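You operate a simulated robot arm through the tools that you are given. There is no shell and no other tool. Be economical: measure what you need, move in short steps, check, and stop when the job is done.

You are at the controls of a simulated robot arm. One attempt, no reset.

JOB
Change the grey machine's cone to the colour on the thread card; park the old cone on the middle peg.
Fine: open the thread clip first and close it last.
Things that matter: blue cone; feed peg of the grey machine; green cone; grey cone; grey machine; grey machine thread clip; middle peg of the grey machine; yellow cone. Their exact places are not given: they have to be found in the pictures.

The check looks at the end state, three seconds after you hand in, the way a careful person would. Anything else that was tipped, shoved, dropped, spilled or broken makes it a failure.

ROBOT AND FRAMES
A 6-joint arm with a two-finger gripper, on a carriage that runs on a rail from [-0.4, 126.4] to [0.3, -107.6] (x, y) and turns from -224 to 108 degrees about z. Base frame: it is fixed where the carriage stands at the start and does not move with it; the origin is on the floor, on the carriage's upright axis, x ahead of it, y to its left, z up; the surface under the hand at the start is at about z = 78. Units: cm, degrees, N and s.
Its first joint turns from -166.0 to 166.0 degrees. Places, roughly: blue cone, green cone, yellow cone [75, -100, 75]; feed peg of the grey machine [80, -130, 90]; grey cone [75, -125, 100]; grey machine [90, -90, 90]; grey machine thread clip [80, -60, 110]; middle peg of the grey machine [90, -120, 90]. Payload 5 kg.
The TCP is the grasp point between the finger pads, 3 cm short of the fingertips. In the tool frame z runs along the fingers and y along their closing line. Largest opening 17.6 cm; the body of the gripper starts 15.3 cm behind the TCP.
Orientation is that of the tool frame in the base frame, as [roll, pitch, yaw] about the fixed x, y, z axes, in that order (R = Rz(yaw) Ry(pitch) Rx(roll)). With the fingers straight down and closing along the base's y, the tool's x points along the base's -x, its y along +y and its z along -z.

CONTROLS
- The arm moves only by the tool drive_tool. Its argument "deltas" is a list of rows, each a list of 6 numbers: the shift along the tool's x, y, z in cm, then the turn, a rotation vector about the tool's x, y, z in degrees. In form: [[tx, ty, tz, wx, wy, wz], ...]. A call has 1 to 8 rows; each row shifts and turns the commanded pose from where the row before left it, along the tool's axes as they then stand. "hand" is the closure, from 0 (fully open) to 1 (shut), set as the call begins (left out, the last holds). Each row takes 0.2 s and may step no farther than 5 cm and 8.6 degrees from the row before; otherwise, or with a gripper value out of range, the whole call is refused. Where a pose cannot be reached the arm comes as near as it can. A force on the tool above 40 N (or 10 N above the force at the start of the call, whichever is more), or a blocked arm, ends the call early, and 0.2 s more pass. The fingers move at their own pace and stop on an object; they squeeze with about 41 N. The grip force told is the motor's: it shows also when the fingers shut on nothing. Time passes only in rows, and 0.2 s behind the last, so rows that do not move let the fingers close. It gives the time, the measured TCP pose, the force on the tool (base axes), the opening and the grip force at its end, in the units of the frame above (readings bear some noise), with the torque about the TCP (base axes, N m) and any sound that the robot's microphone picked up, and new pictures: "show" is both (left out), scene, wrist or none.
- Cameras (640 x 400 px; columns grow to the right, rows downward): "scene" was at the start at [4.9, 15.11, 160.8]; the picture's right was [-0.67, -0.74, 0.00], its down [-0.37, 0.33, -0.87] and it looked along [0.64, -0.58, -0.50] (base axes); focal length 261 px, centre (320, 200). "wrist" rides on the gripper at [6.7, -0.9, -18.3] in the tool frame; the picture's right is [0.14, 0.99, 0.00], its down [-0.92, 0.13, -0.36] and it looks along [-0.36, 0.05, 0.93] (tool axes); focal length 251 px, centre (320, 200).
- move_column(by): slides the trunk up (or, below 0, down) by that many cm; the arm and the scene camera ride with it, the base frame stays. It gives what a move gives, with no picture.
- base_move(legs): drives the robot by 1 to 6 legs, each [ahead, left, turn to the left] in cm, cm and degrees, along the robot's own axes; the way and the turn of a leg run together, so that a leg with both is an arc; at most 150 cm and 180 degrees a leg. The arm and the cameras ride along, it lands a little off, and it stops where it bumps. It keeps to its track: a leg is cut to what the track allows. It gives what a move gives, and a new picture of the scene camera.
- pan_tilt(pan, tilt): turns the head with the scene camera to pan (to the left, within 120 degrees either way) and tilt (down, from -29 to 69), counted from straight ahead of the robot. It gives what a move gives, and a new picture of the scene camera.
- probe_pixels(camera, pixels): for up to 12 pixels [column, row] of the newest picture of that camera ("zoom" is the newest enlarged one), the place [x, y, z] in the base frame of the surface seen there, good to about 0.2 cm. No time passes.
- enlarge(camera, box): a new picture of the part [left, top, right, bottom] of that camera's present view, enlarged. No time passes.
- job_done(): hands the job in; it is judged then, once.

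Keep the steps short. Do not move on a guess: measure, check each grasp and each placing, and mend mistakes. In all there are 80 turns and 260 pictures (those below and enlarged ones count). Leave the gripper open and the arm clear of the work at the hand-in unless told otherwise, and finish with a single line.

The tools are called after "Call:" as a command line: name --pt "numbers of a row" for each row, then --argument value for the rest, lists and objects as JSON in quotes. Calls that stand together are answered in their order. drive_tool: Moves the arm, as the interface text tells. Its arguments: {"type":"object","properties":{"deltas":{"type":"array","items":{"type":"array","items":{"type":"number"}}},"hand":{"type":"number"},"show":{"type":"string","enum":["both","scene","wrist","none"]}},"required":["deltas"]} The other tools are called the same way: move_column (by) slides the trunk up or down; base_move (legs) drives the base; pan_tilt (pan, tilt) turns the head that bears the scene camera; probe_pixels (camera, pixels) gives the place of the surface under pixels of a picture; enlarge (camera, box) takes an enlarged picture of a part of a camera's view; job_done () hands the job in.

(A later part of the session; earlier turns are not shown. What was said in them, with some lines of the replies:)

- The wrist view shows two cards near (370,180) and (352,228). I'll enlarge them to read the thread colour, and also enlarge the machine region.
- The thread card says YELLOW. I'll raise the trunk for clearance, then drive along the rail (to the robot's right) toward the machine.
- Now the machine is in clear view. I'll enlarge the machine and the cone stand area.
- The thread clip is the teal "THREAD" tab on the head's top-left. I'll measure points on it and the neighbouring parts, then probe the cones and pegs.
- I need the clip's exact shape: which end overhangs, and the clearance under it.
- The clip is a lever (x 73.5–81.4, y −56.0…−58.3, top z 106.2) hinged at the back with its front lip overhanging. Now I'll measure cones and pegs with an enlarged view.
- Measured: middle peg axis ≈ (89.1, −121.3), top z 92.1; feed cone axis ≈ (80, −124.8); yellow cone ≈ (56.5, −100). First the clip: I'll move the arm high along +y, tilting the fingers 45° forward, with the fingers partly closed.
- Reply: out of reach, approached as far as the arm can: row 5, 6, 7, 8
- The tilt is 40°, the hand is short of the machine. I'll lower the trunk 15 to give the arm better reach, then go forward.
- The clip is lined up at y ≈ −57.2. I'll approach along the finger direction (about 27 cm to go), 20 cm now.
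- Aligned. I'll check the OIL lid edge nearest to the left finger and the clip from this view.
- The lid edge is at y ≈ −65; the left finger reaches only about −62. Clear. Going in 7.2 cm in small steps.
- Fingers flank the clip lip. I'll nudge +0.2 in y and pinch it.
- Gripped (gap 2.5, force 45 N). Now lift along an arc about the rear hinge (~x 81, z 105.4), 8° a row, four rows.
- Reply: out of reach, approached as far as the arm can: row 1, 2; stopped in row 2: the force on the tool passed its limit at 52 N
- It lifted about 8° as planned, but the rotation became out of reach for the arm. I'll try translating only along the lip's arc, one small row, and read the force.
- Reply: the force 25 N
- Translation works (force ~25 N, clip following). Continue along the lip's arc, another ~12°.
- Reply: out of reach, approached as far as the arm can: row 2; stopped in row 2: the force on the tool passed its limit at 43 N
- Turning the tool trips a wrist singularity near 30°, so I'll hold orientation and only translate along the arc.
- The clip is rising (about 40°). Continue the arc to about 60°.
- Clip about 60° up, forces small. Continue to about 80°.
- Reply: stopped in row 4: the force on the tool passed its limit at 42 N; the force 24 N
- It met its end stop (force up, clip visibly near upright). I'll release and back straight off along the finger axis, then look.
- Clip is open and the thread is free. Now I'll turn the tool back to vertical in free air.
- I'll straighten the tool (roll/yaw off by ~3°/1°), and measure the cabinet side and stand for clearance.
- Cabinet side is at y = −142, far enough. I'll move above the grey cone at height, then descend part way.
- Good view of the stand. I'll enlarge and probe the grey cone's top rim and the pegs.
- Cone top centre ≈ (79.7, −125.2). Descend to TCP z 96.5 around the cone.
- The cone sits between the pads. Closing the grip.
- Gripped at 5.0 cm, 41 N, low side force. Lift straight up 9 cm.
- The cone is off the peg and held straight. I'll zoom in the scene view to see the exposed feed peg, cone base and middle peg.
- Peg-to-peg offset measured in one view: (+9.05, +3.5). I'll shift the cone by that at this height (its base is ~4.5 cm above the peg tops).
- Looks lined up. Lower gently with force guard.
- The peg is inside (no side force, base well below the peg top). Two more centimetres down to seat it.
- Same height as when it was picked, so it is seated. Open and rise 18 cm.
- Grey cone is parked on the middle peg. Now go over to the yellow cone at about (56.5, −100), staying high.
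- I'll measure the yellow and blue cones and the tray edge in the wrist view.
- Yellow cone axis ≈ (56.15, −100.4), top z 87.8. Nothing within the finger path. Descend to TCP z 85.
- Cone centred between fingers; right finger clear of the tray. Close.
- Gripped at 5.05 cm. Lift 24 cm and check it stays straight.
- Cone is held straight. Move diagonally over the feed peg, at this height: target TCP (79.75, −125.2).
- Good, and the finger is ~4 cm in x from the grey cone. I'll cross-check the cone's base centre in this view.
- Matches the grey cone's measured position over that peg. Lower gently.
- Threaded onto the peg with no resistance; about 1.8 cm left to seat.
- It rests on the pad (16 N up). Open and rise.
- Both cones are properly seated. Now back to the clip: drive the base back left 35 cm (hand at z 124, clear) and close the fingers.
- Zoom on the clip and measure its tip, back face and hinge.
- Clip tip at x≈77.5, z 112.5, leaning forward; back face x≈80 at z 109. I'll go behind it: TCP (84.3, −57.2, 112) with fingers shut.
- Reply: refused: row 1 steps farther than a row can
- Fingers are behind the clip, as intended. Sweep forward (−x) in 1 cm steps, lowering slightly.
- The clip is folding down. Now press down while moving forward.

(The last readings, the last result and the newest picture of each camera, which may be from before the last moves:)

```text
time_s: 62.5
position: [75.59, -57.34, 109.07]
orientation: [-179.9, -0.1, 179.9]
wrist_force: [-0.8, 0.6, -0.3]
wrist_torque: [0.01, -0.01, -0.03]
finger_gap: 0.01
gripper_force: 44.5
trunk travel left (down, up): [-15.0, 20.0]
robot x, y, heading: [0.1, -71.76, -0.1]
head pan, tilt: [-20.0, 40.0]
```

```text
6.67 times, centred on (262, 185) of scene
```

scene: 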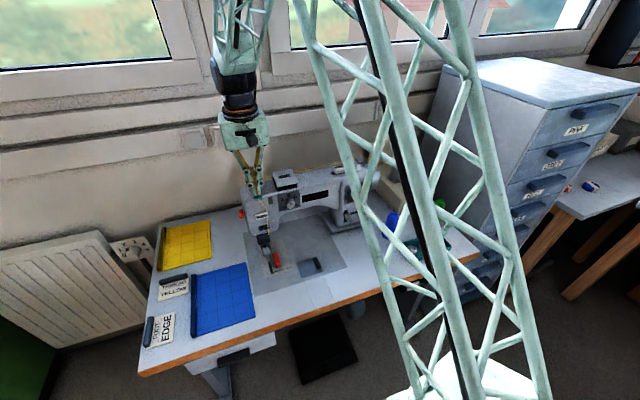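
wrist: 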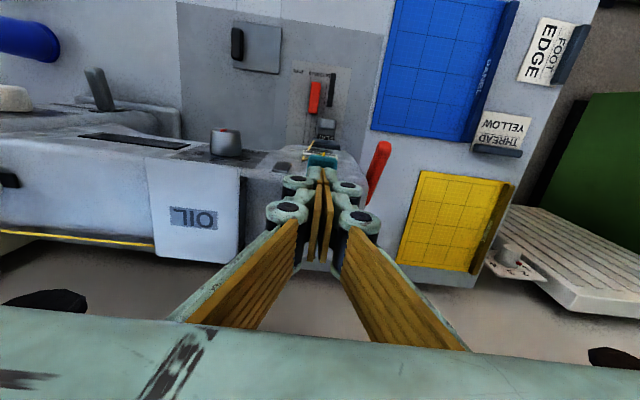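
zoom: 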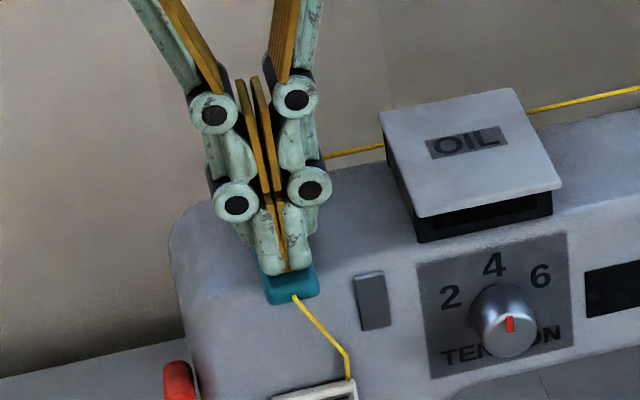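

The thread has appeared in yellow — the clip caught it. One small extra press to make sure it's fully down, with the force guard, then rise away.

Call:
drive_tool --pt "0 0 0.15 0 0 0" --pt "0 0 0.15 0 0 0" --pt "0 0 0 0 0 0" --show "none"

Call:
drive_tool --pt "0 0 -3 0 0 0" --pt "0 0 -4 0 0 0" --pt "0 0 -4 0 0 0" --pt "0 0 -4 0 0 0" --pt "0 0 -4 0 0 0" --pt "4 0 0 0 0 0" --pt "4 0 0 0 0 0" --pt "0 0 0 0 0 0"

Call:
enlarge --camera "scene" --box '[225, 155, 300, 215]'

```text
time_s: 63.3
position: [75.74, -57.21, 108.86]
orientation: [-180.0, 0.0, 180.0]
wrist_force: [0.0, -0.4, 1.4]
wrist_torque: [-0.01, -0.01, 0.02]
finger_gap: 0.61
gripper_force: 45.0
trunk travel left (down, up): [-15.0, 20.0]
robot x, y, heading: [0.06, -72.11, -0.0]
head pan, tilt: [-20.0, 40.0]
```

```text
time_s: 65.1
position: [67.77, -57.28, 127.79]
orientation: [180.0, 0.1, 179.9]
wrist_force: [-0.3, -0.3, 0.6]
wrist_torque: [-0.02, -0.28, -0.01]
finger_gap: 0.0
gripper_force: 45.2
trunk travel left (down, up): [-15.0, 20.0]
robot x, y, heading: [0.16, -71.97, -0.0]
head pan, tilt: [-20.0, 40.0]
```

scene: 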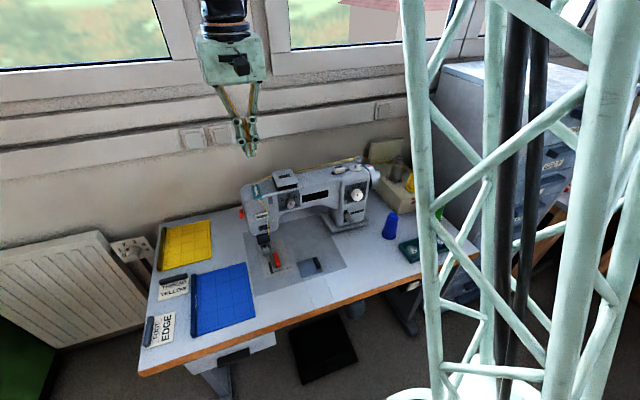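
wrist: 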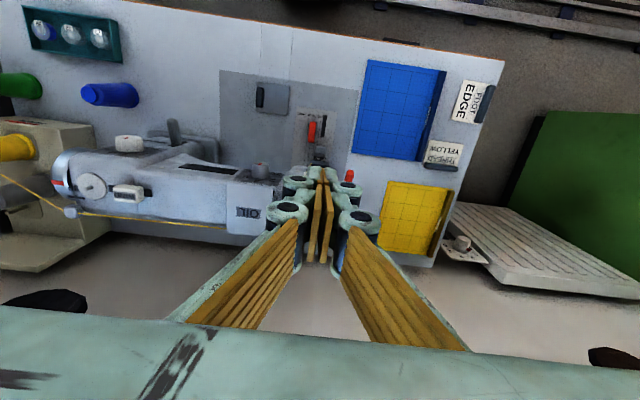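

```text
6.67 times, centred on (262, 185) of scene
```

zoom: 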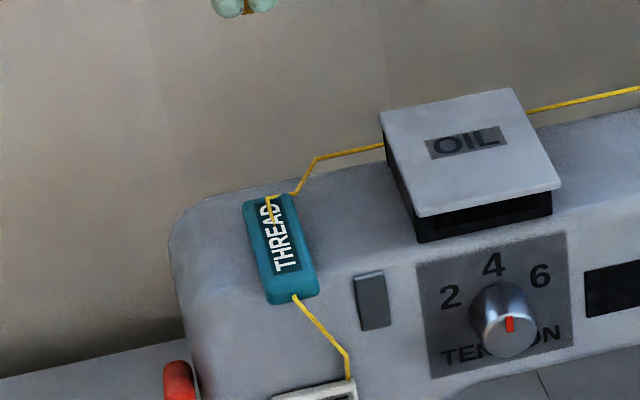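

The clip is closed over yellow thread. Verify its height, open the gripper while moving further clear, and take a last look at the cones.

Call:
probe_pixels --camera "zoom" --pixels '[[270, 290], [305, 285], [260, 210], [285, 240]]'

Call:
drive_tool --pt "4 0 0 0 0 0" --pt "4 0 0 0 0 0" --pt "0 0 0 0 0 0" --pt "0 0 0 0 0 0" --pt "0 0 0 0 0 0" --hand 0 --show "both"

Call:
enlarge --camera "wrist" --box '[0, 0, 240, 200]'

```text
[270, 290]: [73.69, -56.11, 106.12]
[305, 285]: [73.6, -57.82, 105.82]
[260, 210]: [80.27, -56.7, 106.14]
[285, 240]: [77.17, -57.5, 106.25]
```

```text
time_s: 66.3
position: [59.82, -57.22, 128.06]
orientation: [-180.0, 0.1, 180.0]
wrist_force: [-0.1, -0.1, 1.5]
wrist_torque: [0.0, -0.07, 0.0]
finger_gap: 17.57
gripper_force: 0.1
trunk travel left (down, up): [-15.0, 20.0]
robot x, y, heading: [0.27, -71.91, -0.3]
head pan, tilt: [-20.0, 40.0]
```

scene: 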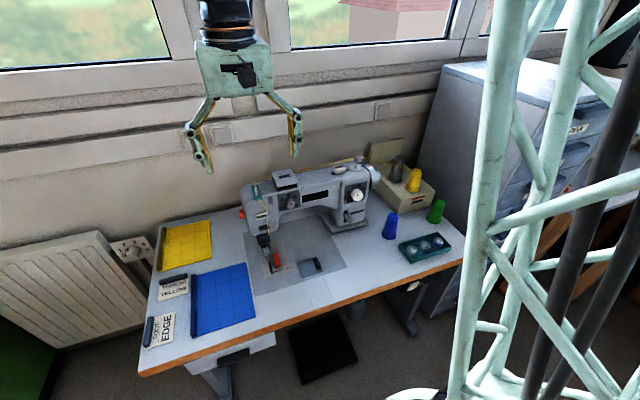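
wrist: 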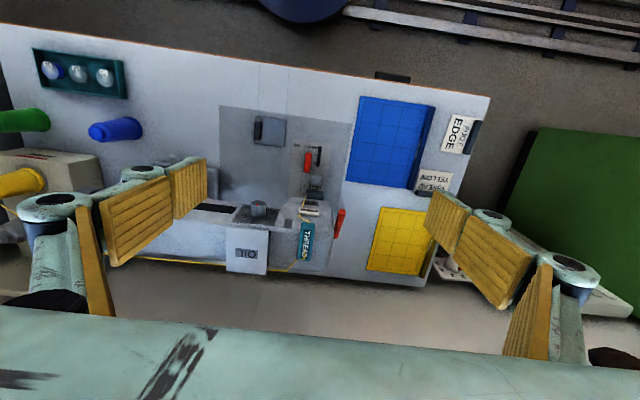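

```text
2.00 times, centred on (120, 100) of wrist
```

zoom: 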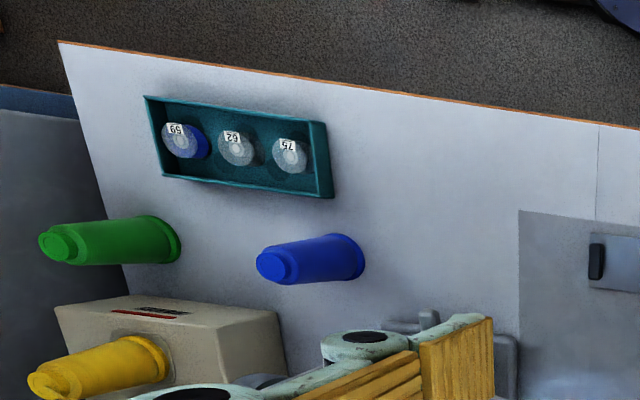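

The clip is flat at its original height (z about 106.1), yellow is on the feed peg, grey is on the middle peg, and the other cones and tray stand where they were. The gripper is open and clear, so I'm handing in.

Call:
job_done

```text
The job is handed in.
```

The grey machine now feeds from the yellow cone, the old grey cone is on the middle peg, and the thread clip was opened first and closed last over the yellow thread.
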